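You operate a simulated robot arm through the tools that you are given. There is no shell and no other tool.

Carry out the task below with a simulated robot arm. There is one attempt and no reset: what you move stays moved.

Task
Move both caps from the carton to the bin that the tag names.
Fine: fold both flaps shut after.

Only the result counts: the job must be done as asked and must still hold three seconds after the hand-in. Knocking over, shifting, dropping, spilling or breaking anything else fails it. Lids that push on must go on centred and level and be pressed home; caps that screw on are set level and turned clockwise until they are tight. Flat cloth is picked up by pressing the open fingertips on it (5 to 10 N) and closing them slowly along it; thin cloth reads only 2 to 8 mm in the jaws.

Robot
A 6-joint arm with a two-finger parallel gripper, fixed in place. Base frame: the origin is at the foot of the arm, x ahead of it, y to its left, z up; the work surface is at about z = 0.85. Readings come in m, degrees, newtons and seconds.
With the tool pointing down near the work surface it reaches from about 0.26 to 0.68 m from the base axis. Its first joint turns from -66.0 to 66.0 degrees. Payload 2.9 kg.
The tool frame sits at the grasp point between the pads (the TCP): z along the fingers, y along the line on which they close. The tips reach 0.03 m beyond it. Largest opening 0.11 m; finger width 0.02, thickness 0.01; the body of the gripper, 0.048 by 0.112 m, starts 0.055 m behind the TCP.
Orientation is that of the tool frame in the base frame, as [roll, pitch, yaw] about the fixed x, y, z axes, in that order (R = Rz(yaw) Ry(pitch) Rx(roll)). With the fingers straight down and closing along the base's y, the tool's x points along the base's -x, its y along +y and its z along -z.

Tools
- The arm moves only by the tool play_rows. Its argument "deltas" is a list of rows, each an object (a shift or turn left out is 0, a gripper value left out holds the last) with "rotation": the turn, a rotation vector about the tool's x, y, z in units of 6 degrees (1.0 is 6 degrees), a list of three; "linear": the shift along the tool's x, y, z in units of 30 mm (1.0 is 30 mm), a list of three; "claw": the opening, from 0 (shut) to 1 (fully open). In form: [{"rotation": [wx, wy, wz], "linear": [dx, dy, dz], "claw": claw}, ...]. A call has 1 to 20 rows; each row shifts and turns the commanded pose from where the row before left it, along the tool's axes as they then stand. A call with a number of a shift or a turn outside -1 to 1 is refused whole. Each row takes 0.2 s and may step no farther than 0.05 m and 8.6 degrees from the row before; otherwise, or with a gripper value out of range, the whole call is refused. A pose out of reach is approached as far as the arm can. The call stops where the force on the tool passes 90 N (or 10 N more than at its start, if that is more) or the arm is blocked; 0.2 s more then pass. The fingers move at their own pace (about 0.108 m/s each) and stop on an object; they squeeze with about 30 N. The grip force told is the motor's: it shows also when the fingers shut on nothing. Time passes only in rows, and 0.2 s behind the last, so rows that do not move let the fingers close. It gives the time, the measured TCP pose, the force on the tool (base axes), the opening and the grip force at its end, in the units of the frame above (readings bear some noise), with the torque about the TCP (base axes, N m) and any sound that the robot's microphone picked up.
- Cameras (640 x 400 px; columns grow to the right, rows downward): "scene" is fixed at [0.0612, 0.4353, 1.4056]; the picture's right is [-0.83, -0.56, 0.00], its down [-0.25, 0.37, -0.89] and it looks along [0.50, -0.74, -0.45] (base axes); focal length 264 px, centre (320, 200). "wrist" rides on the gripper at [0.072, 0.017, -0.103] in the tool frame; the picture's right is [-0.23, 0.97, 0.00], its down [-0.76, -0.18, -0.62] and it looks along [-0.61, -0.14, 0.78] (tool axes); focal length 222 px, centre (320, 200). There is no depth. A picture from a camera that has moved, and an enlarged one, comes with that camera's place and axes in the base frame and with its lens. The place of the scene camera against the robot may be out by one fixed shift of up to 0.018 m in any direction.
- grab_frame(camera): a new picture of that camera. The clock stands still meanwhile.
- close_up(camera, box): a new picture of the part [left, top, right, bottom] of that camera's present view, enlarged. The clock stands still meanwhile.
- finish_job(): hands the job in; it is judged then, once.

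Nothing tells you positions but the pictures and the camera data. Unless the task says otherwise, let go and move clear before handing in.

The tools are called after "Emit:" as a command line: name --argument value ..., lists and objects as JSON in quotes. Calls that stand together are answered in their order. play_rows: Moves the arm, as the interface text tells. Its arguments: {"type":"object","properties":{"deltas":{"type":"array","items":{"type":"object","properties":{"rotation":{"type":"array","items":{"type":"number"}},"linear":{"type":"array","items":{"type":"number"}},"claw":{"type":"number"}}}}},"required":["deltas"]} The other tools are called the same way: grab_frame (camera) takes a picture; close_up (camera, box) takes an enlarged picture of a part of a camera's view; finish_job () hands the job in.

At the start:

```text
clock: 0.0
ee_pos: [0.3475, -0.171, 1.2715]
ee_rot: [180.0, 0.0, 179.9]
contact_force: [0.6, 0.7, -0.2]
wrist_torque: [0.0, 0.04, -0.01]
gripper_width: 0.1099
grip_force: 0.0
```

scene: 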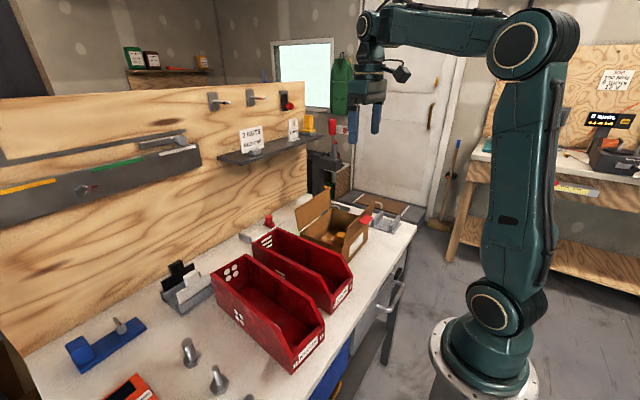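
wrist: 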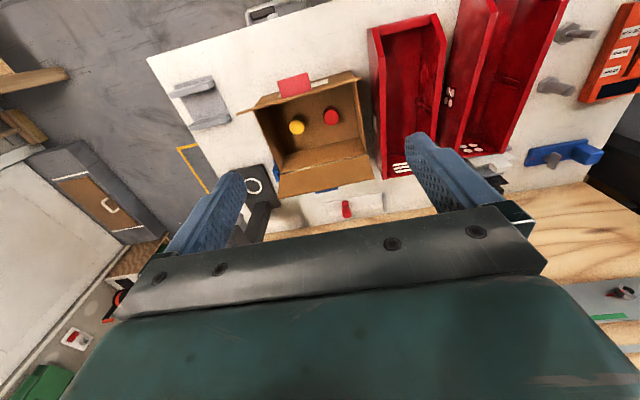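

I see a carton with two caps (yellow and red) and two red bins; I need to read the tag near the carton. Taking enlarged pictures first.

Emit:
close_up --camera "scene" --box '[200, 170, 440, 320]'

Emit:
close_up --camera "wrist" --box '[230, 40, 390, 140]'

Emit:
close_up --camera "wrist" --box '[230, 120, 430, 245]'

Emit:
close_up --camera "scene" --box '[200, 80, 360, 180]'

```text
2.67 times, centred on (320, 245) of scene
camera zoom: at [0.0612, 0.4353, 1.4056], right [-0.83, -0.56, 0.0], down [-0.25, 0.37, -0.89], along [0.5, -0.74, -0.45], focal length 704 px, centre (320, 80)
```

zoom: 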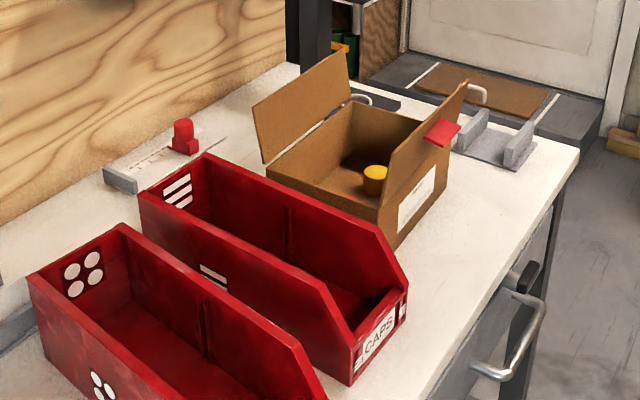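

```text
4.00 times, centred on (310, 90) of wrist
camera zoom: at [0.2749, -0.1557, 1.3746], right [0.23, 0.97, 0.0], down [0.76, -0.18, 0.62], along [0.61, -0.14, -0.78], focal length 888 px, centre (360, 640)
```

zoom: 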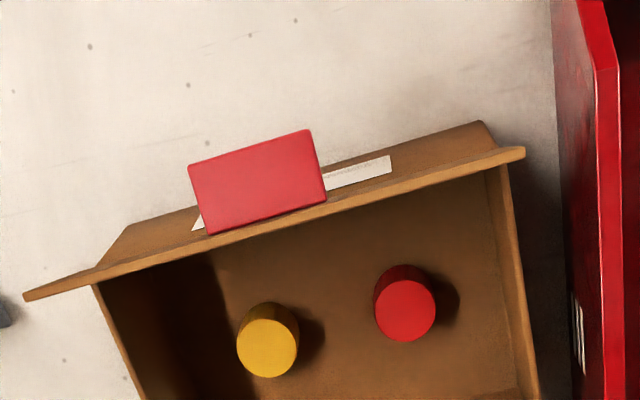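

```text
3.20 times, centred on (330, 182) of wrist
camera zoom: at [0.2749, -0.1557, 1.3746], right [0.23, 0.97, 0.0], down [0.76, -0.18, 0.62], along [0.61, -0.14, -0.78], focal length 711 px, centre (288, 256)
```

zoom: 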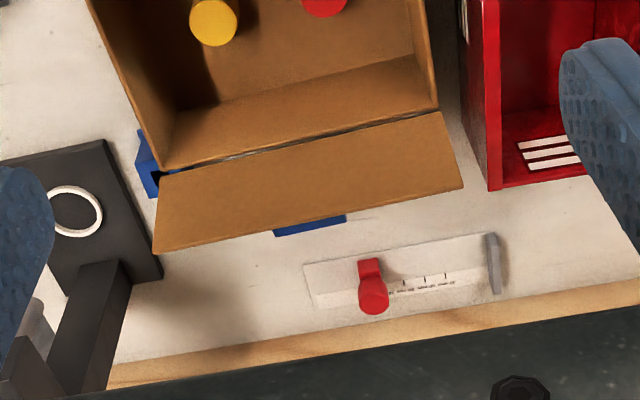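

```text
4.00 times, centred on (280, 130) of scene
camera zoom: at [0.0612, 0.4353, 1.4056], right [-0.83, -0.56, 0.0], down [-0.25, 0.37, -0.89], along [0.5, -0.74, -0.45], focal length 1056 px, centre (480, 480)
```

zoom: 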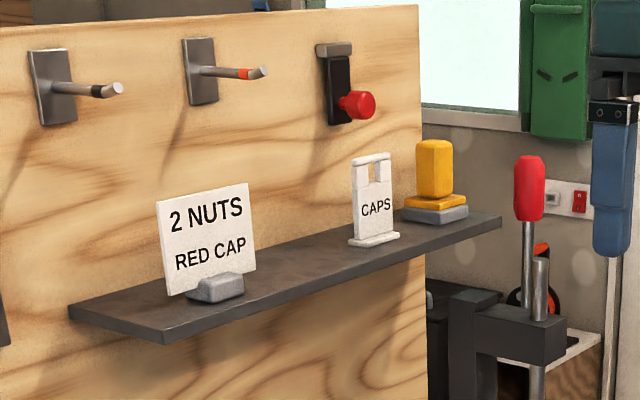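

The carton's near flap carries a red tag, and the bins carry marks (stripes, dots). I zoom further to read the tag and the labels.

Emit:
close_up --camera "scene" --box '[310, 200, 390, 250]'

Emit:
close_up --camera "scene" --box '[280, 270, 360, 380]'

Emit:
close_up --camera "scene" --box '[200, 240, 300, 340]'

Emit:
close_up --camera "wrist" --box '[360, 0, 640, 200]'

Emit:
close_up --camera "scene" --box '[560, 60, 640, 200]'

Emit:
close_up --camera "wrist" --box '[260, 60, 320, 100]'

```text
8.00 times, centred on (350, 225) of scene
camera zoom: at [0.0612, 0.4353, 1.4056], right [-0.83, -0.56, 0.0], down [-0.25, 0.37, -0.89], along [0.5, -0.74, -0.45], focal length 2113 px, centre (80, 0)
```

zoom: 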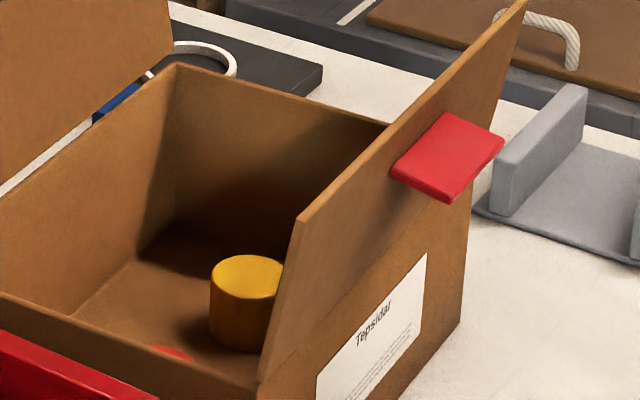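

```text
3.64 times, centred on (320, 325) of scene
camera zoom: at [0.0612, 0.4353, 1.4056], right [-0.83, -0.56, 0.0], down [-0.25, 0.37, -0.89], along [0.5, -0.74, -0.45], focal length 960 px, centre (320, -254)
```

zoom: 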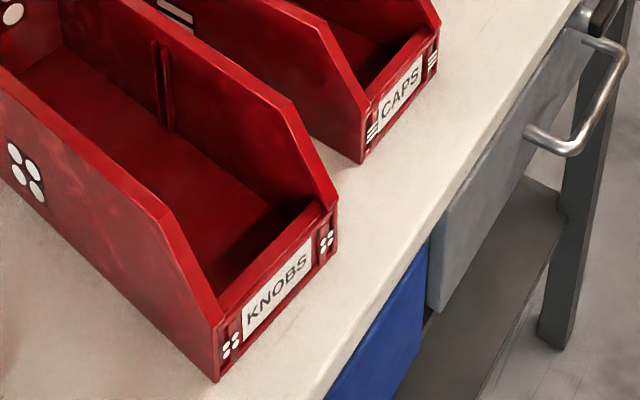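

```text
4.00 times, centred on (250, 290) of scene
camera zoom: at [0.0612, 0.4353, 1.4056], right [-0.83, -0.56, 0.0], down [-0.25, 0.37, -0.89], along [0.5, -0.74, -0.45], focal length 1056 px, centre (600, -160)
```

zoom: 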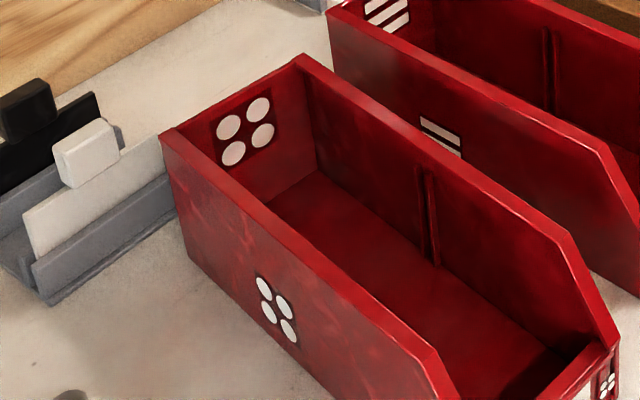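

```text
2.00 times, centred on (500, 100) of wrist
camera zoom: at [0.2749, -0.1557, 1.3746], right [0.23, 0.97, 0.0], down [0.76, -0.18, 0.62], along [0.61, -0.14, -0.78], focal length 444 px, centre (-40, 400)
```

zoom: 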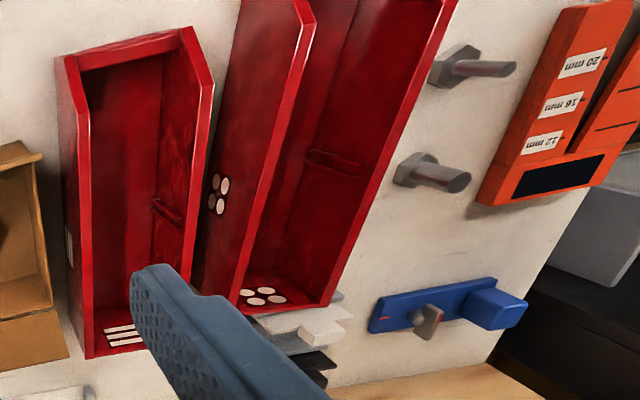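

```text
2.86 times, centred on (600, 130) of scene
camera zoom: at [0.0612, 0.4353, 1.4056], right [-0.83, -0.56, 0.0], down [-0.25, 0.37, -0.89], along [0.5, -0.74, -0.45], focal length 755 px, centre (-480, 400)
```

zoom: 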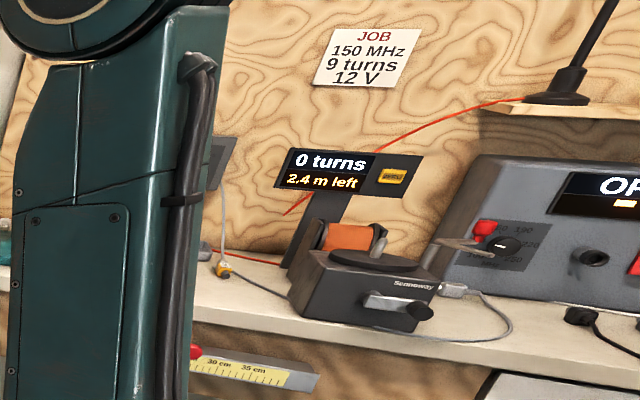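

```text
10.00 times, centred on (290, 80) of wrist
camera zoom: at [0.2749, -0.1557, 1.3746], right [0.23, 0.97, 0.0], down [0.76, -0.18, 0.62], along [0.61, -0.14, -0.78], focal length 2221 px, centre (620, 1400)
```

zoom: 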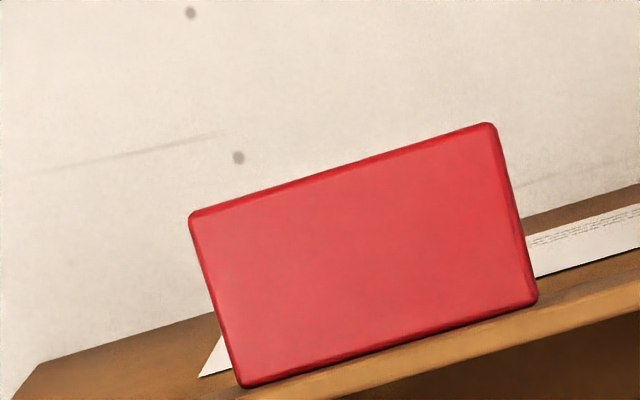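

The shelf tag reads "CAPS", and the striped bin next to the carton is labelled CAPS (the dotted one is KNOBS). The carton stands at about x 0.37–0.52, y -0.31 to -0.11, with both flaps up and leaning outward. I'll turn the wrist 90° so the camera and body stay clear of the flaps.

Emit:
play_rows --deltas '[{"rotation": [0, 0, 1]}, {"rotation": [0, 0, 1]}, {"rotation": [0, 0, 1]}, {"rotation": [0, 0, 1]}, {"rotation": [0, 0, 1]}, {"rotation": [0, 0, 1]}, {"rotation": [0, 0, 1]}, {"rotation": [0, 0, 1]}, {"rotation": [0, 0, 1]}, {"rotation": [0, 0, 1]}, {"rotation": [0, 0, 1]}, {"rotation": [0, 0, 1]}, {"rotation": [0, 0, 1]}, {"rotation": [0, 0, 1]}, {"rotation": [0, 0, 1]}]'

```text
clock: 3.2
ee_pos: [0.3462, -0.1716, 1.2715]
ee_rot: [-180.0, 0.0, 89.8]
contact_force: [-0.5, 0.1, -0.3]
wrist_torque: [0.02, 0.01, 0.0]
gripper_width: 0.1099
grip_force: 0.0
```

The wrist is turned to yaw 90° with the camera now on the +y side. Next I move over to y ≈ 0.05 to look down into the carton from the bin side.

Emit:
play_rows --deltas '[{"linear": [1, 0.4, 0]}, {"linear": [1, 0.4, 0]}, {"linear": [1, 0.4, 0]}, {"linear": [1, 0.4, 0]}, {"linear": [1, 0.4, 0]}, {"linear": [1, 0.4, 0]}, {"linear": [1, 0.4, 0]}, {"linear": [0, 0.3, 0]}]'

Emit:
grab_frame --camera "wrist"

Emit:
grab_frame --camera "scene"

```text
clock: 5.0
ee_pos: [0.4416, 0.0371, 1.272]
ee_rot: [180.0, 0.0, 90.0]
contact_force: [0.8, -0.4, 0.1]
wrist_torque: [0.01, 0.0, 0.03]
gripper_width: 0.1099
grip_force: 0.0
```

```text
taken
camera wrist: at [0.4573, 0.11, 1.3747], right [0.97, -0.23, 0.0], down [-0.18, -0.76, 0.62], along [-0.14, -0.61, -0.78], focal length 222 px, centre (320, 200)
```

wrist: 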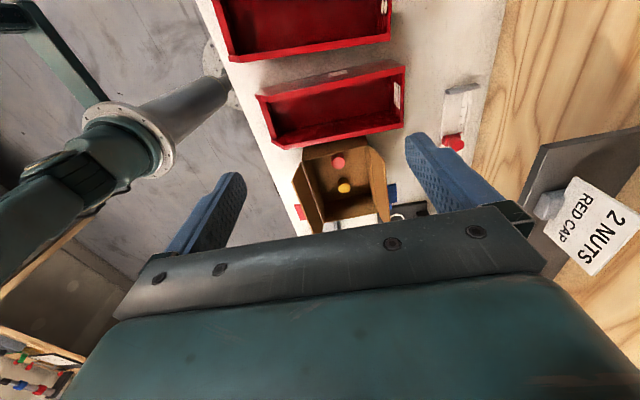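

```text
taken
```

scene: 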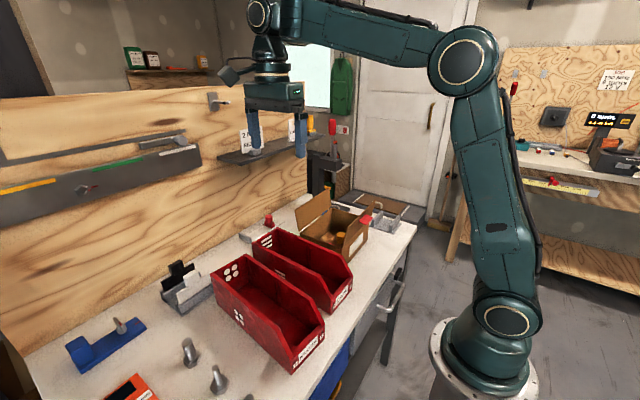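

The view down into the carton is clear. I enlarge the carton and the bin to measure them.

Emit:
close_up --camera "wrist" --box '[272, 125, 432, 225]'

Emit:
close_up --camera "wrist" --box '[210, 0, 450, 150]'

```text
4.00 times, centred on (352, 175) of wrist
camera zoom: at [0.4573, 0.11, 1.3747], right [0.97, -0.23, 0.0], down [-0.18, -0.76, 0.62], along [-0.14, -0.61, -0.78], focal length 888 px, centre (192, 300)
```

zoom: 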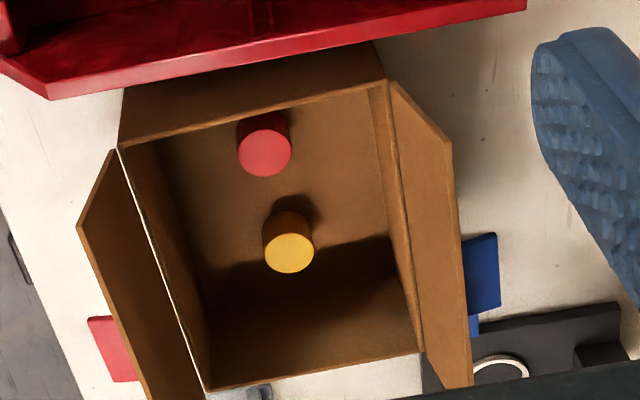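

```text
2.67 times, centred on (330, 75) of wrist
camera zoom: at [0.4573, 0.11, 1.3747], right [0.97, -0.23, 0.0], down [-0.18, -0.76, 0.62], along [-0.14, -0.61, -0.78], focal length 592 px, centre (293, 533)
```

zoom: 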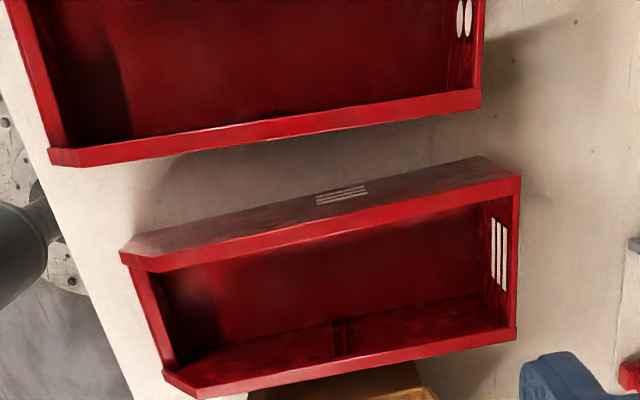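

Measured by two views: red cap at about (0.439, -0.170), yellow at about (0.4425, -0.249), tops near z 0.884, about 33 mm across. The CAPS bin's centre line lies near y -0.018. I go above the yellow cap with the jaws part open.

Emit:
play_rows --deltas '[{"linear": [-0.953, 0, 0.5], "claw": 0.6}, {"linear": [-0.953, 0, 0.5]}, {"linear": [-0.953, 0, 0.5]}, {"linear": [-0.953, 0, 0.5]}, {"linear": [-0.953, 0, 0.5]}, {"linear": [-0.953, 0, 0.5]}, {"linear": [-0.953, 0, 0.5]}, {"linear": [-0.953, 0, 0.5]}, {"linear": [-0.953, 0, 0.5]}, {"linear": [-0.953, 0, 0.5]}, {"linear": [0, 0, 0]}]'

Emit:
grab_frame --camera "wrist"

Emit:
grab_frame --camera "scene"

```text
clock: 7.4
ee_pos: [0.4404, -0.2481, 1.121]
ee_rot: [180.0, 0.1, 89.9]
contact_force: [0.0, -0.3, -0.8]
wrist_torque: [0.01, 0.03, 0.01]
gripper_width: 0.0663
grip_force: 0.2
```

```text
taken
camera wrist: at [0.4567, -0.1769, 1.2238], right [0.97, -0.23, 0.0], down [-0.18, -0.76, 0.62], along [-0.14, -0.61, -0.78], focal length 222 px, centre (320, 200)
```

wrist: 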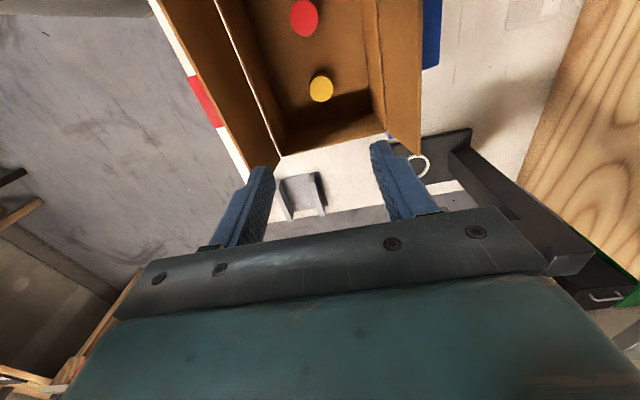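

```text
taken
```

scene: 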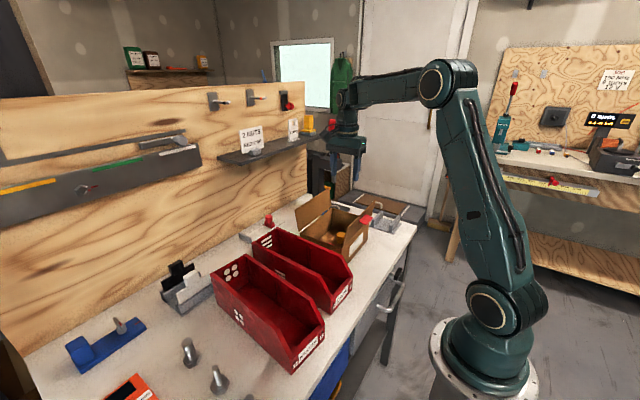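

The yellow cap checks out at about (0.4415, -0.248), right under the tool. I descend to just above it and look again.

Emit:
play_rows --deltas '[{"linear": [0, 0, 1]}, {"linear": [0, 0, 1]}, {"linear": [0, 0, 1]}, {"linear": [0, 0, 1]}, {"linear": [0, 0, 1]}, {"linear": [0, 0, 0.8]}]'

Emit:
grab_frame --camera "wrist"

Emit:
close_up --camera "scene" --box '[260, 130, 420, 270]'

```text
clock: 8.8
ee_pos: [0.4392, -0.248, 0.9477]
ee_rot: [-180.0, 0.0, 90.0]
contact_force: [0.8, 0.2, -0.8]
wrist_torque: [0.0, -0.01, 0.02]
gripper_width: 0.066
grip_force: 0.0
```

```text
taken
camera wrist: at [0.4567, -0.1765, 1.051], right [0.97, -0.23, 0.0], down [-0.18, -0.76, 0.62], along [-0.14, -0.61, -0.78], focal length 222 px, centre (320, 200)
```

wrist: 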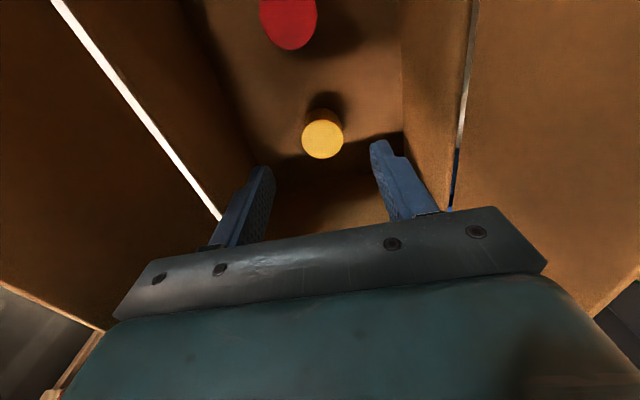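

```text
2.86 times, centred on (340, 200) of scene
camera zoom: at [0.0612, 0.4353, 1.4056], right [-0.83, -0.56, 0.0], down [-0.25, 0.37, -0.89], along [0.5, -0.74, -0.45], focal length 755 px, centre (263, 200)
```

zoom: 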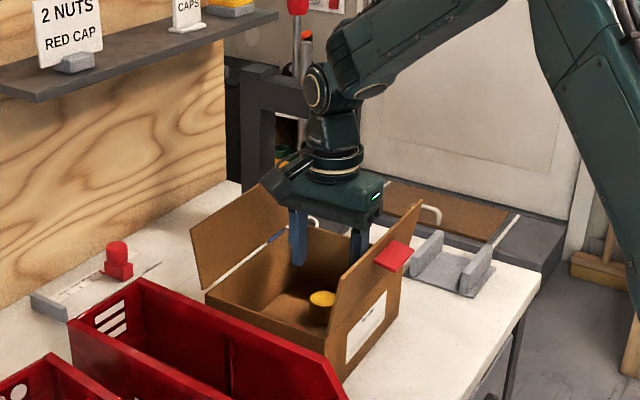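

Cap is confirmed at (0.4414, -0.248). I lower to TCP z ≈ 0.891 and close on it.

Emit:
play_rows --deltas '[{"linear": [0, 0.07, 0.7]}, {"linear": [0, 0, 0.7]}, {"linear": [0, 0, 0.49]}, {"linear": [0, 0, 0]}]'

Emit:
grab_frame --camera "wrist"

```text
clock: 9.8
ee_pos: [0.4426, -0.2477, 0.8907]
ee_rot: [-179.9, 0.0, 90.0]
contact_force: [-1.2, 0.2, -0.5]
wrist_torque: [-0.02, -0.01, 0.01]
gripper_width: 0.0662
grip_force: 0.1
```

```text
taken
camera wrist: at [0.4597, -0.1755, 0.9937], right [0.97, -0.23, 0.0], down [-0.18, -0.76, 0.62], along [-0.14, -0.61, -0.78], focal length 222 px, centre (320, 200)
```

wrist: 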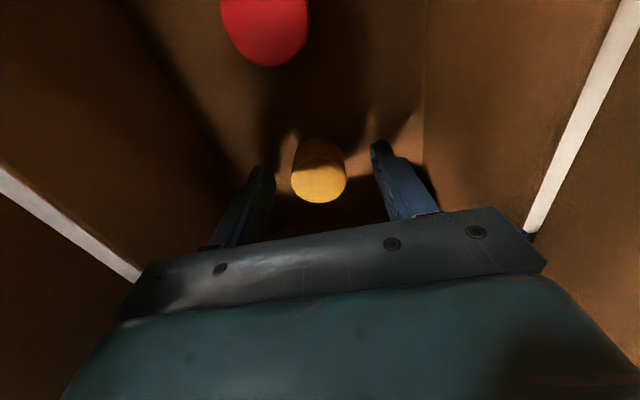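

The yellow cap sits between the fingers. Closing the jaws now.

Emit:
play_rows --deltas '[{"claw": 0.0}, {"claw": 0.0}, {"claw": 0.0}, {"claw": 0.0}]'

```text
clock: 10.8
ee_pos: [0.4424, -0.2474, 0.8908]
ee_rot: [180.0, 0.0, 89.9]
contact_force: [-0.2, 0.1, 0.3]
wrist_torque: [0.05, -0.02, 0.02]
gripper_width: 0.0293
grip_force: 29.9
```

Yellow cap is held (29 mm, 30 N). I lift it straight up, then carry it over the CAPS bin.

Emit:
play_rows --deltas '[{"linear": [0, 0, -0.5]}, {"linear": [0, 0, -1]}, {"linear": [0, 0, -1]}, {"linear": [0, 0, -1]}, {"linear": [0, 0, -1]}, {"linear": [0, 0, -0.8]}, {"linear": [0.7, 0, 0]}, {"linear": [1, 0.2, 0]}, {"linear": [1, 0.2, 0]}, {"linear": [1, 0.2, 0]}, {"linear": [1, 0.2, 0]}, {"linear": [1, 0.2, 0]}, {"linear": [1, 0.2, 0]}, {"linear": [0.9, 0.05, 0]}, {"linear": [0, 0, 0]}]'

Emit:
grab_frame --camera "wrist"

Emit:
grab_frame --camera "scene"

```text
clock: 14.0
ee_pos: [0.4812, -0.019, 1.0505]
ee_rot: [180.0, 0.0, 90.1]
contact_force: [-0.3, -0.9, 0.0]
wrist_torque: [-0.02, 0.01, 0.0]
gripper_width: 0.0296
grip_force: 29.9
```

```text
taken
camera wrist: at [0.4971, 0.0517, 1.1526], right [0.97, -0.23, 0.0], down [-0.18, -0.76, 0.62], along [-0.14, -0.61, -0.78], focal length 222 px, centre (320, 200)
```

wrist: 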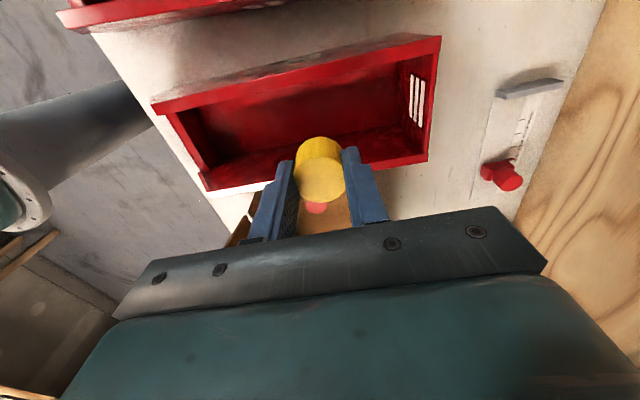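

```text
taken
```

scene: 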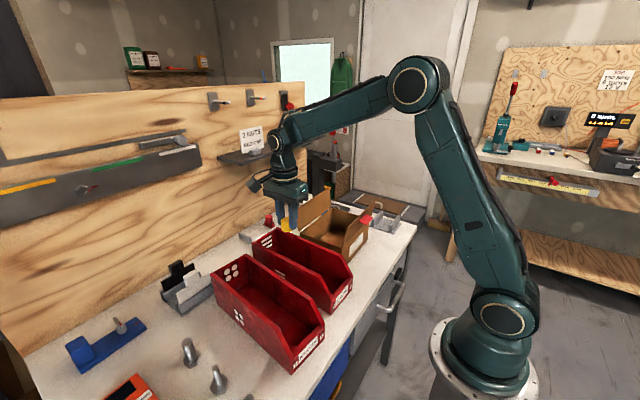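

The cap hangs over the bin. I check the bin's rim position from this closer view before lowering.

Emit:
close_up --camera "wrist" --box '[140, 20, 460, 220]'

Emit:
close_up --camera "scene" --box '[220, 170, 380, 320]'

```text
2.00 times, centred on (300, 120) of wrist
camera zoom: at [0.4971, 0.0517, 1.1526], right [0.97, -0.23, 0.0], down [-0.18, -0.76, 0.62], along [-0.14, -0.61, -0.78], focal length 444 px, centre (360, 360)
```

zoom: 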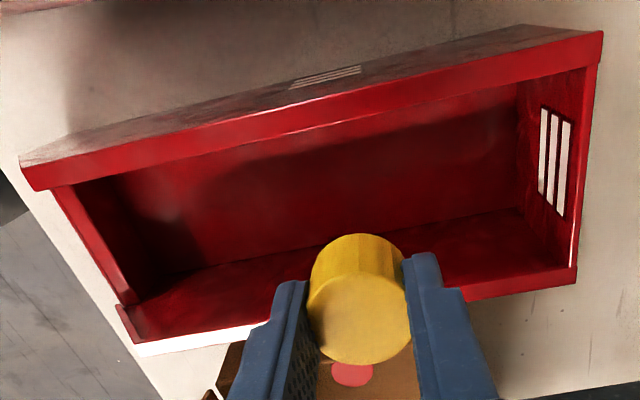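

```text
2.67 times, centred on (300, 245) of scene
camera zoom: at [0.0612, 0.4353, 1.4056], right [-0.83, -0.56, 0.0], down [-0.25, 0.37, -0.89], along [0.5, -0.74, -0.45], focal length 704 px, centre (373, 80)
```

zoom: 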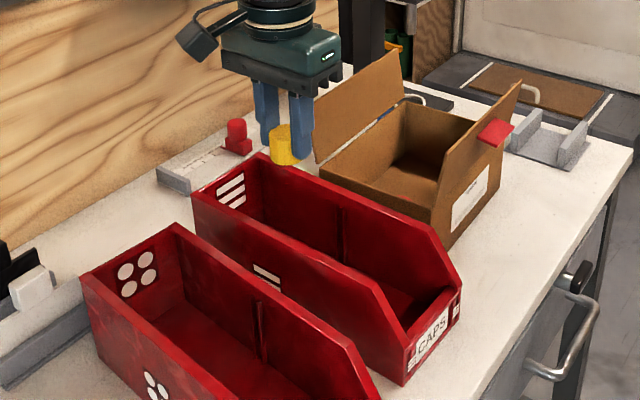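

The bin's rim is at z ≈ 0.956 and spans about y -0.069 to 0.027 here, so the cap is centred. I lower it toward the bin floor in stages.

Emit:
play_rows --deltas '[{"linear": [-0.07, 0, 1]}, {"linear": [0, 0, 1]}, {"linear": [0, 0, 1]}, {"linear": [0, 0, 1]}, {"linear": [0, 0, 0.7]}, {"linear": [0, 0, 0.3]}, {"linear": [0, 0, 0]}]'

Emit:
grab_frame --camera "wrist"

Emit:
close_up --camera "scene" --box '[220, 170, 380, 320]'

```text
clock: 15.6
ee_pos: [0.4804, -0.0219, 0.9002]
ee_rot: [-180.0, 0.0, 89.9]
contact_force: [0.3, -1.3, -0.2]
wrist_torque: [0.0, 0.03, 0.03]
gripper_width: 0.0291
grip_force: 30.0
```

```text
taken
camera wrist: at [0.4968, 0.0494, 1.0024], right [0.97, -0.23, 0.0], down [-0.18, -0.76, 0.62], along [-0.14, -0.61, -0.78], focal length 222 px, centre (320, 200)
```

wrist: 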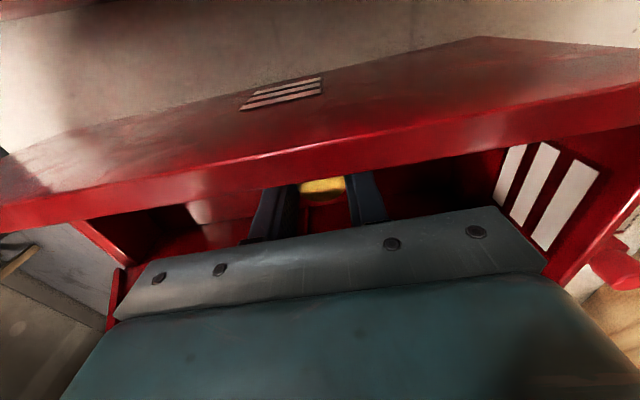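

```text
2.67 times, centred on (300, 245) of scene
camera zoom: at [0.0612, 0.4353, 1.4056], right [-0.83, -0.56, 0.0], down [-0.25, 0.37, -0.89], along [0.5, -0.74, -0.45], focal length 704 px, centre (373, 80)
```

zoom: 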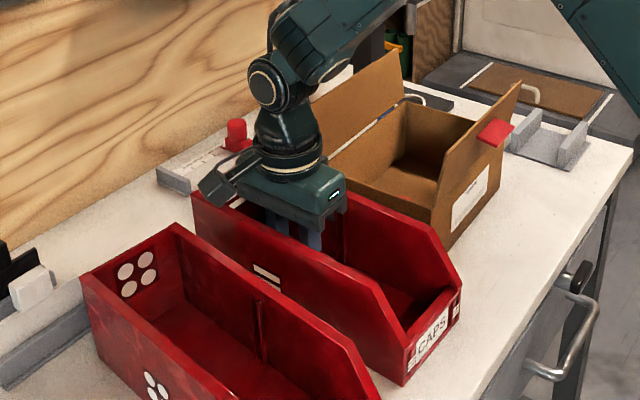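

The hand fits inside the bin with no contact yet. I go down in 2 mm steps until the cap touches.

Emit:
play_rows --deltas '[{"linear": [0, 0, 0.07]}, {"linear": [0, 0, 0.07]}, {"linear": [0, 0, 0]}]'

```text
clock: 16.4
ee_pos: [0.4792, -0.0225, 0.897]
ee_rot: [179.9, -0.1, 90.0]
contact_force: [-0.2, -0.5, 0.7]
wrist_torque: [0.03, -0.02, -0.01]
gripper_width: 0.0292
grip_force: 30.1
```

Emit:
play_rows --deltas '[{"linear": [0, 0, 0.07]}, {"linear": [0, 0, 0.03]}, {"linear": [0, 0, 0]}]'

```text
clock: 17.2
ee_pos: [0.48, -0.0227, 0.894]
ee_rot: [180.0, 0.0, 89.9]
contact_force: [0.1, -0.9, -0.1]
wrist_torque: [-0.02, 0.03, 0.01]
gripper_width: 0.0292
grip_force: 29.9
```

Still no contact at z 0.894; I creep down another 2–3 mm.

Emit:
play_rows --deltas '[{"linear": [0, 0, 0.05]}, {"linear": [0, 0, 0.05]}, {"linear": [0, 0, 0]}]'

```text
clock: 18.0
ee_pos: [0.4804, -0.0222, 0.8896]
ee_rot: [179.9, 0.1, 90.0]
contact_force: [0.6, -0.8, 10.1]
wrist_torque: [0.03, -0.09, -0.02]
gripper_width: 0.0294
grip_force: 30.1
```

The cap touches the bin floor (10 N). I open the jaws and lift away.

Emit:
play_rows --deltas '[{"linear": [0, 0, -0.05], "claw": 0.6}, {"claw": 0.6}, {"claw": 0.6}, {"linear": [0, 0, -0.5]}, {"linear": [0, 0, -1]}, {"linear": [0, 0, -1]}, {"linear": [0, 0, -1]}, {"linear": [0, 0, -1]}, {"linear": [0, 0, -1]}, {"linear": [0, 0, 0]}]'

Emit:
grab_frame --camera "wrist"

Emit:
grab_frame --camera "scene"

```text
clock: 20.2
ee_pos: [0.4793, -0.0227, 1.0561]
ee_rot: [180.0, 0.0, 89.9]
contact_force: [-0.4, -0.3, 0.0]
wrist_torque: [-0.02, 0.03, -0.03]
gripper_width: 0.0659
grip_force: 0.1
```

```text
taken
camera wrist: at [0.4969, 0.0499, 1.1593], right [0.97, -0.23, 0.0], down [-0.18, -0.76, 0.62], along [-0.14, -0.61, -0.78], focal length 222 px, centre (320, 200)
```

wrist: 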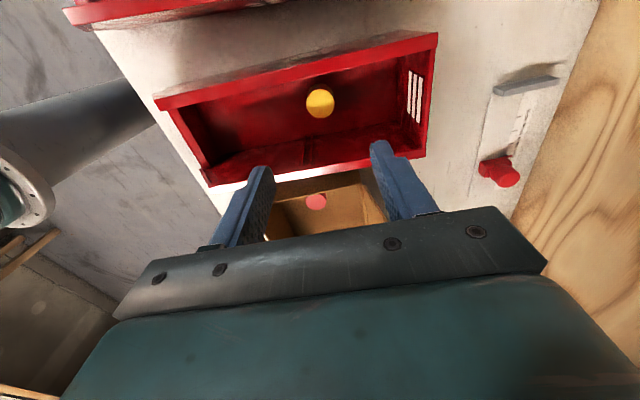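

```text
taken
```

scene: 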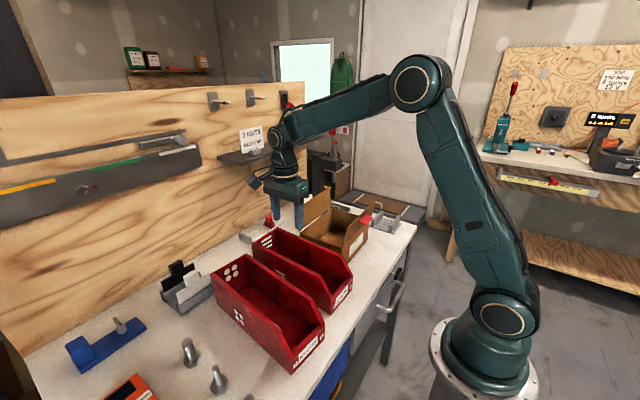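

The yellow cap is set in the CAPS bin. Next is the red cap at about (0.439, -0.169).

Emit:
play_rows --deltas '[{"linear": [-0.97, -0.268, 0]}, {"linear": [-0.97, -0.268, 0]}, {"linear": [-0.97, -0.268, 0]}, {"linear": [-0.97, -0.268, 0]}, {"linear": [-0.97, -0.268, 0]}, {"linear": [0, 0, 1]}, {"linear": [0, 0, 1]}, {"linear": [0, 0, 1]}, {"linear": [0, 0, 0.5]}, {"linear": [0, 0, 0]}]'

Emit:
grab_frame --camera "wrist"

```text
clock: 22.4
ee_pos: [0.4399, -0.167, 0.9513]
ee_rot: [179.9, -0.1, 89.9]
contact_force: [-0.5, 0.0, 0.2]
wrist_torque: [0.02, -0.02, -0.03]
gripper_width: 0.066
grip_force: 0.1
```

```text
taken
camera wrist: at [0.4567, -0.0963, 1.054], right [0.97, -0.23, 0.0], down [-0.18, -0.76, 0.62], along [-0.14, -0.61, -0.78], focal length 222 px, centre (320, 200)
```

wrist: 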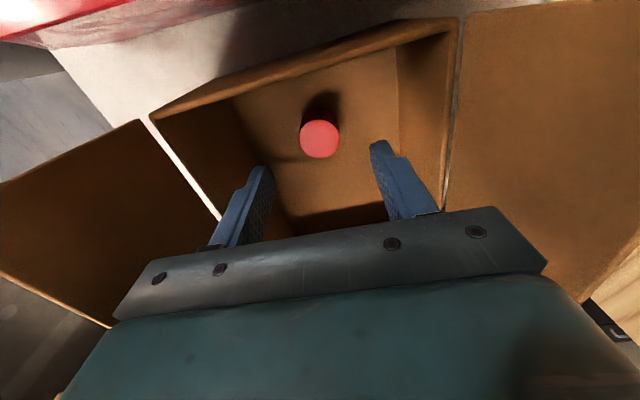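

Red cap is at (0.4398, -0.168), centred between the jaws. Lower and grip.

Emit:
play_rows --deltas '[{"linear": [-0.03, 0, 0.7]}, {"linear": [0, 0, 0.7]}, {"linear": [0, 0, 0.6]}, {"linear": [0, 0, 0]}, {"claw": 0.0}, {"claw": 0.0}, {"claw": 0.0}, {"claw": 0.0}]'

```text
clock: 24.2
ee_pos: [0.4396, -0.1682, 0.8909]
ee_rot: [180.0, 0.0, 90.0]
contact_force: [0.5, -0.3, 0.6]
wrist_torque: [-0.01, 0.0, 0.01]
gripper_width: 0.0295
grip_force: 29.6
```

The red cap is held. I lift and carry it to the bin, beside the yellow one at x ≈ 0.405.

Emit:
play_rows --deltas '[{"linear": [0, 0, -0.5]}, {"linear": [0, 0, -1]}, {"linear": [0, 0, -1]}, {"linear": [0, 0, -1]}, {"linear": [0, 0, -1]}, {"linear": [0, 0, -0.8]}, {"linear": [1, -0.23, 0]}, {"linear": [1, -0.23, 0]}, {"linear": [1, -0.23, 0]}, {"linear": [1, -0.23, 0]}, {"linear": [1, -0.23, 0]}, {"linear": [0, 0, 0]}]'

Emit:
grab_frame --camera "wrist"

```text
clock: 26.8
ee_pos: [0.4061, -0.0189, 1.0498]
ee_rot: [180.0, 0.0, 90.0]
contact_force: [0.1, 0.1, 0.3]
wrist_torque: [0.01, -0.02, 0.02]
gripper_width: 0.0295
grip_force: 30.4
```

```text
taken
camera wrist: at [0.4222, 0.0538, 1.1532], right [0.97, -0.23, 0.0], down [-0.18, -0.76, 0.62], along [-0.14, -0.61, -0.78], focal length 222 px, centre (320, 200)
```

wrist: 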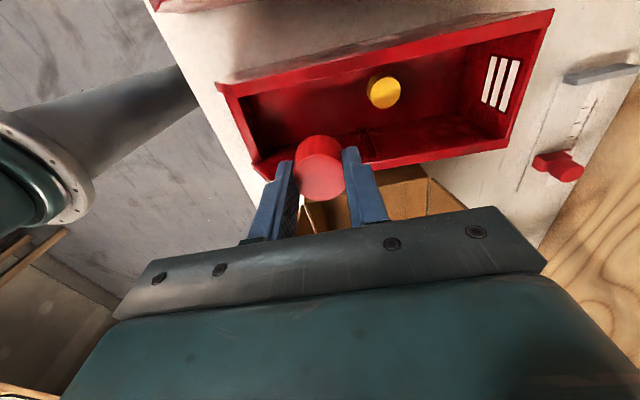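

All is clear over the bin. I lower the red cap to just above the bin floor.

Emit:
play_rows --deltas '[{"linear": [0, 0, 1]}, {"linear": [0, 0, 1]}, {"linear": [0, 0, 1]}, {"linear": [0, 0, 1]}, {"linear": [0, 0, 0.7]}, {"linear": [0, 0, 0.4]}, {"linear": [0, 0, 0.1]}, {"linear": [0, 0, 0]}]'

```text
clock: 28.6
ee_pos: [0.4051, -0.0192, 0.8935]
ee_rot: [180.0, -0.1, 90.1]
contact_force: [0.3, -0.6, 0.0]
wrist_torque: [-0.02, -0.01, -0.03]
gripper_width: 0.0296
grip_force: 30.0
```

Emit:
play_rows --deltas '[{"linear": [0, 0, 0.05]}, {"linear": [0, 0, 0.05]}, {"linear": [0, 0, 0]}]'

```text
clock: 29.4
ee_pos: [0.4054, -0.0187, 0.8918]
ee_rot: [179.9, 0.0, 89.9]
contact_force: [-0.2, -1.4, 10.5]
wrist_torque: [0.0, 0.14, -0.04]
gripper_width: 0.0295
grip_force: 30.0
```

The red cap touches the floor (10 N). I release it and lift clear.

Emit:
play_rows --deltas '[{"linear": [0, 0, -0.05], "claw": 0.6}, {"claw": 0.6}, {"claw": 0.6}, {"linear": [0, 0, -0.5]}, {"linear": [0, 0, -1]}, {"linear": [0, 0, -1]}, {"linear": [0, 0, -1]}, {"linear": [0, 0, -1]}, {"linear": [0, 0, -1]}, {"linear": [0, 0, -1]}, {"linear": [0, 0, -1]}, {"linear": [0, 0, -1]}, {"linear": [0, 0, 0]}]'

Emit:
grab_frame --camera "wrist"

Emit:
grab_frame --camera "scene"

```text
clock: 32.2
ee_pos: [0.4043, -0.0187, 1.1478]
ee_rot: [180.0, 0.0, 90.0]
contact_force: [0.9, 0.2, -0.2]
wrist_torque: [0.0, 0.0, -0.01]
gripper_width: 0.0662
grip_force: 0.1
```

```text
taken
camera wrist: at [0.4219, 0.0521, 1.2508], right [0.97, -0.23, 0.0], down [-0.18, -0.76, 0.62], along [-0.14, -0.61, -0.78], focal length 222 px, centre (320, 200)
```

wrist: 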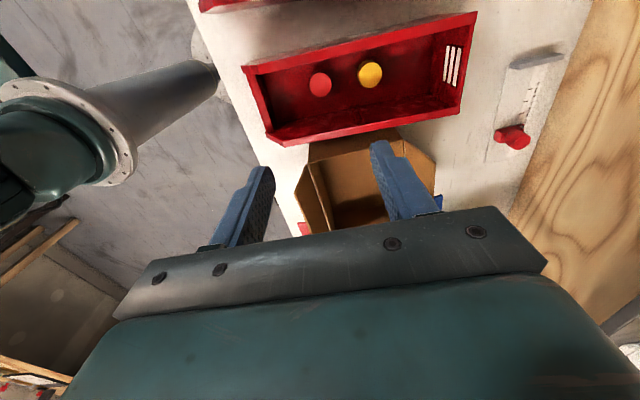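

```text
taken
```

scene: 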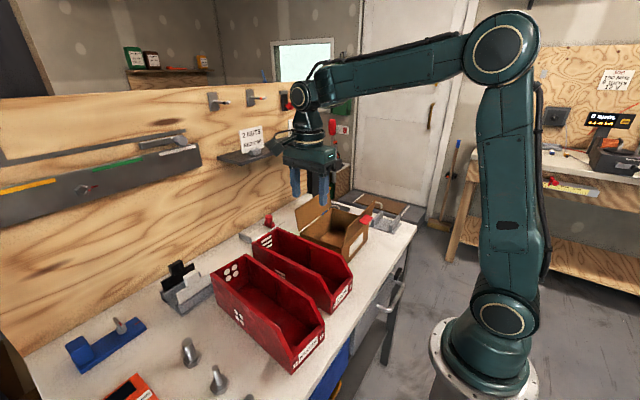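

Both caps stand in the CAPS bin. Before folding, I want to see what's behind the far flap, so I move the camera for a view along its back side.

Emit:
play_rows --deltas '[{"linear": [0, 1, -0.2], "claw": 0.0}, {"linear": [0, 1, -0.2]}, {"linear": [0, 1, -0.2]}, {"linear": [0, 1, -0.2]}, {"linear": [0, 1, -0.2]}, {"linear": [0, 0, 0]}]'

Emit:
grab_frame --camera "wrist"

```text
clock: 33.6
ee_pos: [0.5559, -0.0183, 1.1771]
ee_rot: [-180.0, 0.0, 89.9]
contact_force: [0.1, 0.1, -0.1]
wrist_torque: [0.03, 0.01, 0.0]
gripper_width: 0.0001
grip_force: 30.4
```

```text
taken
camera wrist: at [0.5728, 0.0535, 1.2803], right [0.97, -0.23, 0.0], down [-0.18, -0.76, 0.62], along [-0.14, -0.61, -0.78], focal length 222 px, centre (320, 200)
```

wrist: 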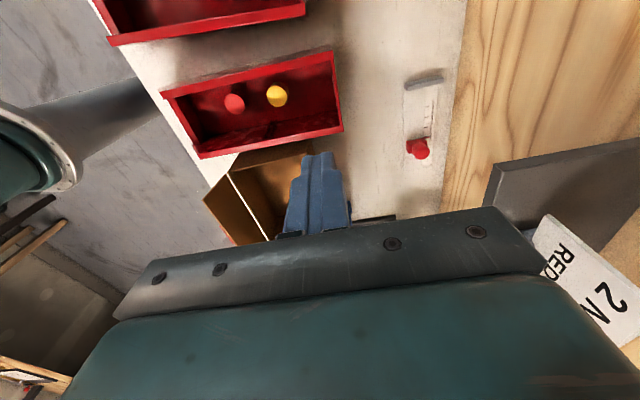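

The fingers block the view; I back off toward +y for a clearer look.

Emit:
play_rows --deltas '[{"linear": [1, 0.3, 0]}, {"linear": [1, 0.3, 0]}, {"linear": [1, 0.3, 0]}, {"linear": [1, 0.3, 0]}, {"linear": [0, 0, 0]}]'

Emit:
close_up --camera "wrist" --box '[160, 90, 420, 220]'

```text
clock: 34.8
ee_pos: [0.5913, 0.1015, 1.1776]
ee_rot: [-180.0, 0.1, 90.0]
contact_force: [0.4, -0.1, -0.1]
wrist_torque: [0.0, -0.01, -0.03]
gripper_width: 0.0
grip_force: 30.5
```

```text
2.46 times, centred on (290, 155) of wrist
camera zoom: at [0.608, 0.173, 1.2804], right [0.97, -0.23, 0.0], down [-0.18, -0.76, 0.62], along [-0.14, -0.61, -0.78], focal length 547 px, centre (394, 311)
```

zoom: 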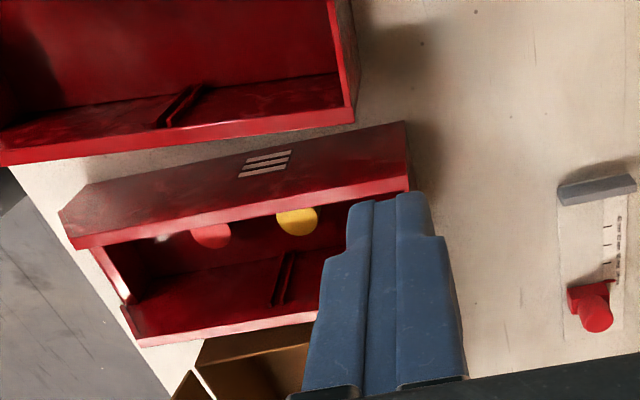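

Closed fingers block the view. I open them and come to y ≈ -0.13 at this height, staying well short of the shelf (x ≥ 0.68).

Emit:
play_rows --deltas '[{"linear": [-1, -0.15, 0], "claw": 0.8}, {"linear": [-1, -0.15, 0]}, {"linear": [-1, -0.15, 0]}, {"linear": [-1, -0.15, 0]}, {"linear": [-1, -0.15, 0]}, {"linear": [-1, -0.15, 0]}, {"linear": [-1, -0.15, 0]}, {"linear": [-1, -0.15, 0]}, {"linear": [0, 0, 0]}]'

Emit:
grab_frame --camera "wrist"

```text
clock: 36.8
ee_pos: [0.5559, -0.1369, 1.1768]
ee_rot: [180.0, 0.0, 90.0]
contact_force: [0.1, -0.1, 0.1]
wrist_torque: [0.0, -0.01, 0.01]
gripper_width: 0.0883
grip_force: 0.1
```

```text
taken
camera wrist: at [0.5716, -0.0663, 1.2809], right [0.97, -0.23, 0.0], down [-0.18, -0.76, 0.62], along [-0.14, -0.61, -0.78], focal length 222 px, centre (320, 200)
```

wrist: 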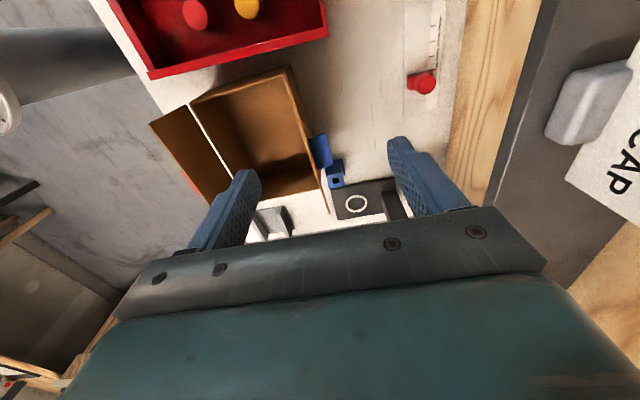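

Emit:
close_up --camera "wrist" --box '[220, 60, 420, 230]'

Emit:
close_up --camera "wrist" --box '[290, 120, 390, 220]'

```text
2.35 times, centred on (320, 145) of wrist
camera zoom: at [0.5716, -0.0663, 1.2809], right [0.97, -0.23, 0.0], down [-0.18, -0.76, 0.62], along [-0.14, -0.61, -0.78], focal length 523 px, centre (320, 329)
```

zoom: 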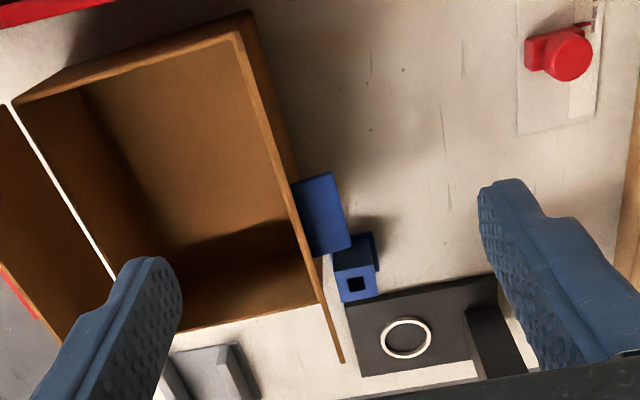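

```text
4.00 times, centred on (340, 170) of wrist
camera zoom: at [0.5716, -0.0663, 1.2809], right [0.97, -0.23, 0.0], down [-0.18, -0.76, 0.62], along [-0.14, -0.61, -0.78], focal length 888 px, centre (240, 320)
```

zoom: 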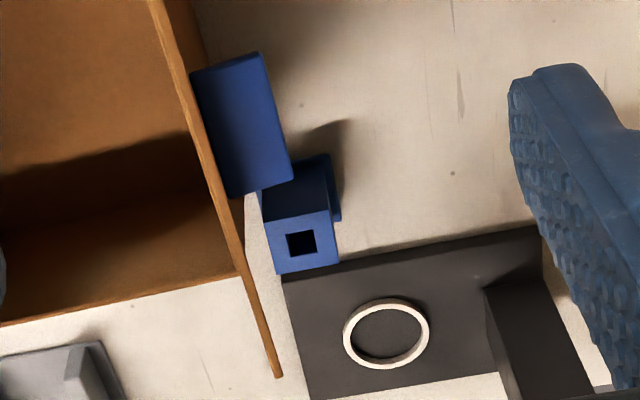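

Each flap has a handle tab on its outer face near the free edge (red on the near, blue on the far, y about -0.176 to -0.224). I'll push the far flap from behind with closed fingers at y ≈ -0.15, beside the blue tab, starting at x ≈ 0.572.

Emit:
play_rows --deltas '[{"linear": [-0.44, 0.54, 0], "claw": 0.0}, {"linear": [0, 0, 0]}, {"linear": [0, 0, 0]}, {"linear": [0, 0, 1]}, {"linear": [0, 0, 1]}, {"linear": [0, 0, 1]}, {"linear": [0, 0, 1]}, {"linear": [0, 0, 1]}, {"linear": [0, 0, 0.6]}, {"linear": [0, 0, 0]}]'

Emit:
grab_frame --camera "wrist"

Emit:
close_up --camera "scene" --box '[240, 130, 400, 270]'

```text
clock: 39.0
ee_pos: [0.5716, -0.1515, 1.008]
ee_rot: [-180.0, 0.0, 90.0]
contact_force: [-0.3, -0.1, 0.3]
wrist_torque: [0.01, 0.03, 0.0]
gripper_width: 0.0002
grip_force: 30.0
```

```text
taken
camera wrist: at [0.5889, -0.0802, 1.1122], right [0.97, -0.23, 0.0], down [-0.18, -0.76, 0.62], along [-0.14, -0.61, -0.78], focal length 222 px, centre (320, 200)
```

wrist: 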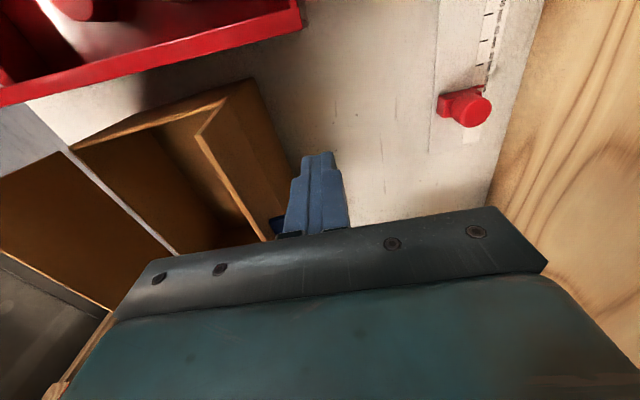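

```text
2.86 times, centred on (320, 200) of scene
camera zoom: at [0.0612, 0.4353, 1.4056], right [-0.83, -0.56, 0.0], down [-0.25, 0.37, -0.89], along [0.5, -0.74, -0.45], focal length 755 px, centre (320, 200)
```

zoom: 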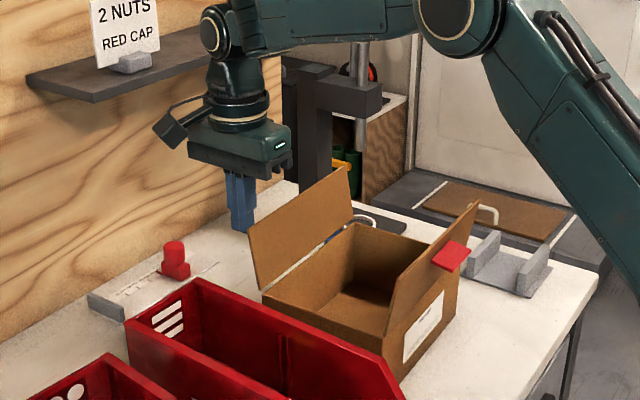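

The closed fingers are behind the far flap with room to spare. I push slowly toward -x and watch the force.

Emit:
play_rows --deltas '[{"linear": [0, -0.4, 0]}, {"linear": [0, -0.4, 0]}, {"linear": [0, -0.2, 0]}, {"linear": [0, -0.2, 0]}, {"linear": [0, -0.2, 0]}, {"linear": [0, 0, 0]}]'

Emit:
grab_frame --camera "wrist"

```text
clock: 40.4
ee_pos: [0.5298, -0.1507, 1.0103]
ee_rot: [180.0, 0.0, 90.0]
contact_force: [-0.5, -0.3, 0.1]
wrist_torque: [-0.04, 0.01, 0.01]
gripper_width: 0.0
grip_force: 30.3
```

```text
taken
camera wrist: at [0.5468, -0.0799, 1.1126], right [0.97, -0.23, 0.0], down [-0.18, -0.76, 0.62], along [-0.14, -0.61, -0.78], focal length 222 px, centre (320, 200)
```

wrist: 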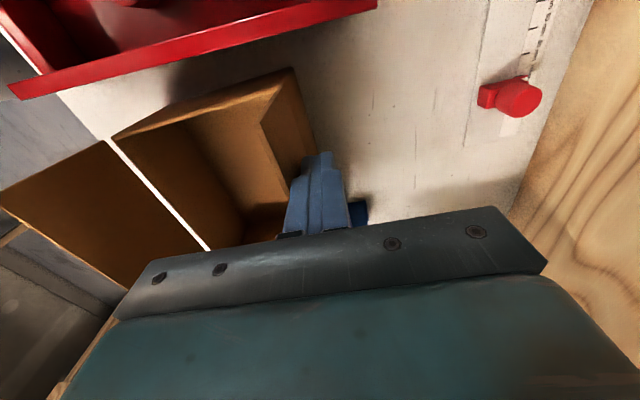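

The flap is yielding with almost no force. I keep pushing inward, then follow its arc downward.

Emit:
play_rows --deltas '[{"linear": [0, -0.3, 0]}, {"linear": [0, -0.3, 0]}, {"linear": [0, -0.3, 0]}, {"linear": [0, -0.3, 0]}, {"linear": [0, -0.3, 0]}, {"linear": [0, 0, 0]}]'

Emit:
grab_frame --camera "wrist"

Emit:
close_up --camera "scene" --box '[240, 130, 400, 270]'

```text
clock: 41.8
ee_pos: [0.4848, -0.1527, 1.0103]
ee_rot: [-179.9, 0.0, 90.0]
contact_force: [0.2, 0.4, 0.0]
wrist_torque: [0.0, -0.03, 0.01]
gripper_width: 0.0
grip_force: 30.4
```

```text
taken
camera wrist: at [0.5016, -0.08, 1.1126], right [0.97, -0.23, 0.0], down [-0.18, -0.76, 0.62], along [-0.14, -0.61, -0.78], focal length 222 px, centre (320, 200)
```

wrist: 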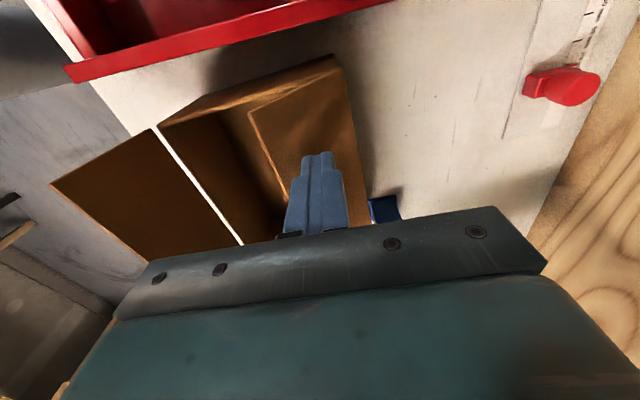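

```text
2.86 times, centred on (320, 200) of scene
camera zoom: at [0.0612, 0.4353, 1.4056], right [-0.83, -0.56, 0.0], down [-0.25, 0.37, -0.89], along [0.5, -0.74, -0.45], focal length 755 px, centre (320, 200)
```

zoom: 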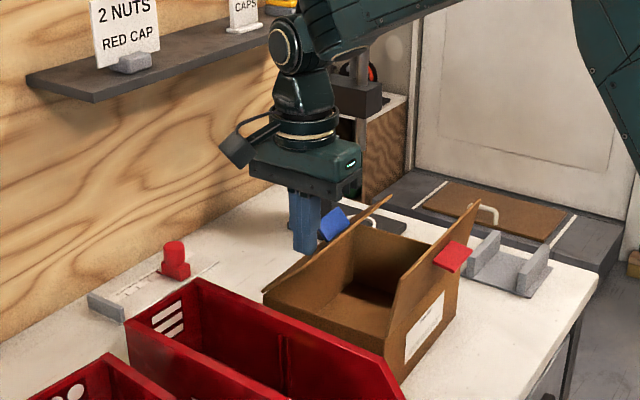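

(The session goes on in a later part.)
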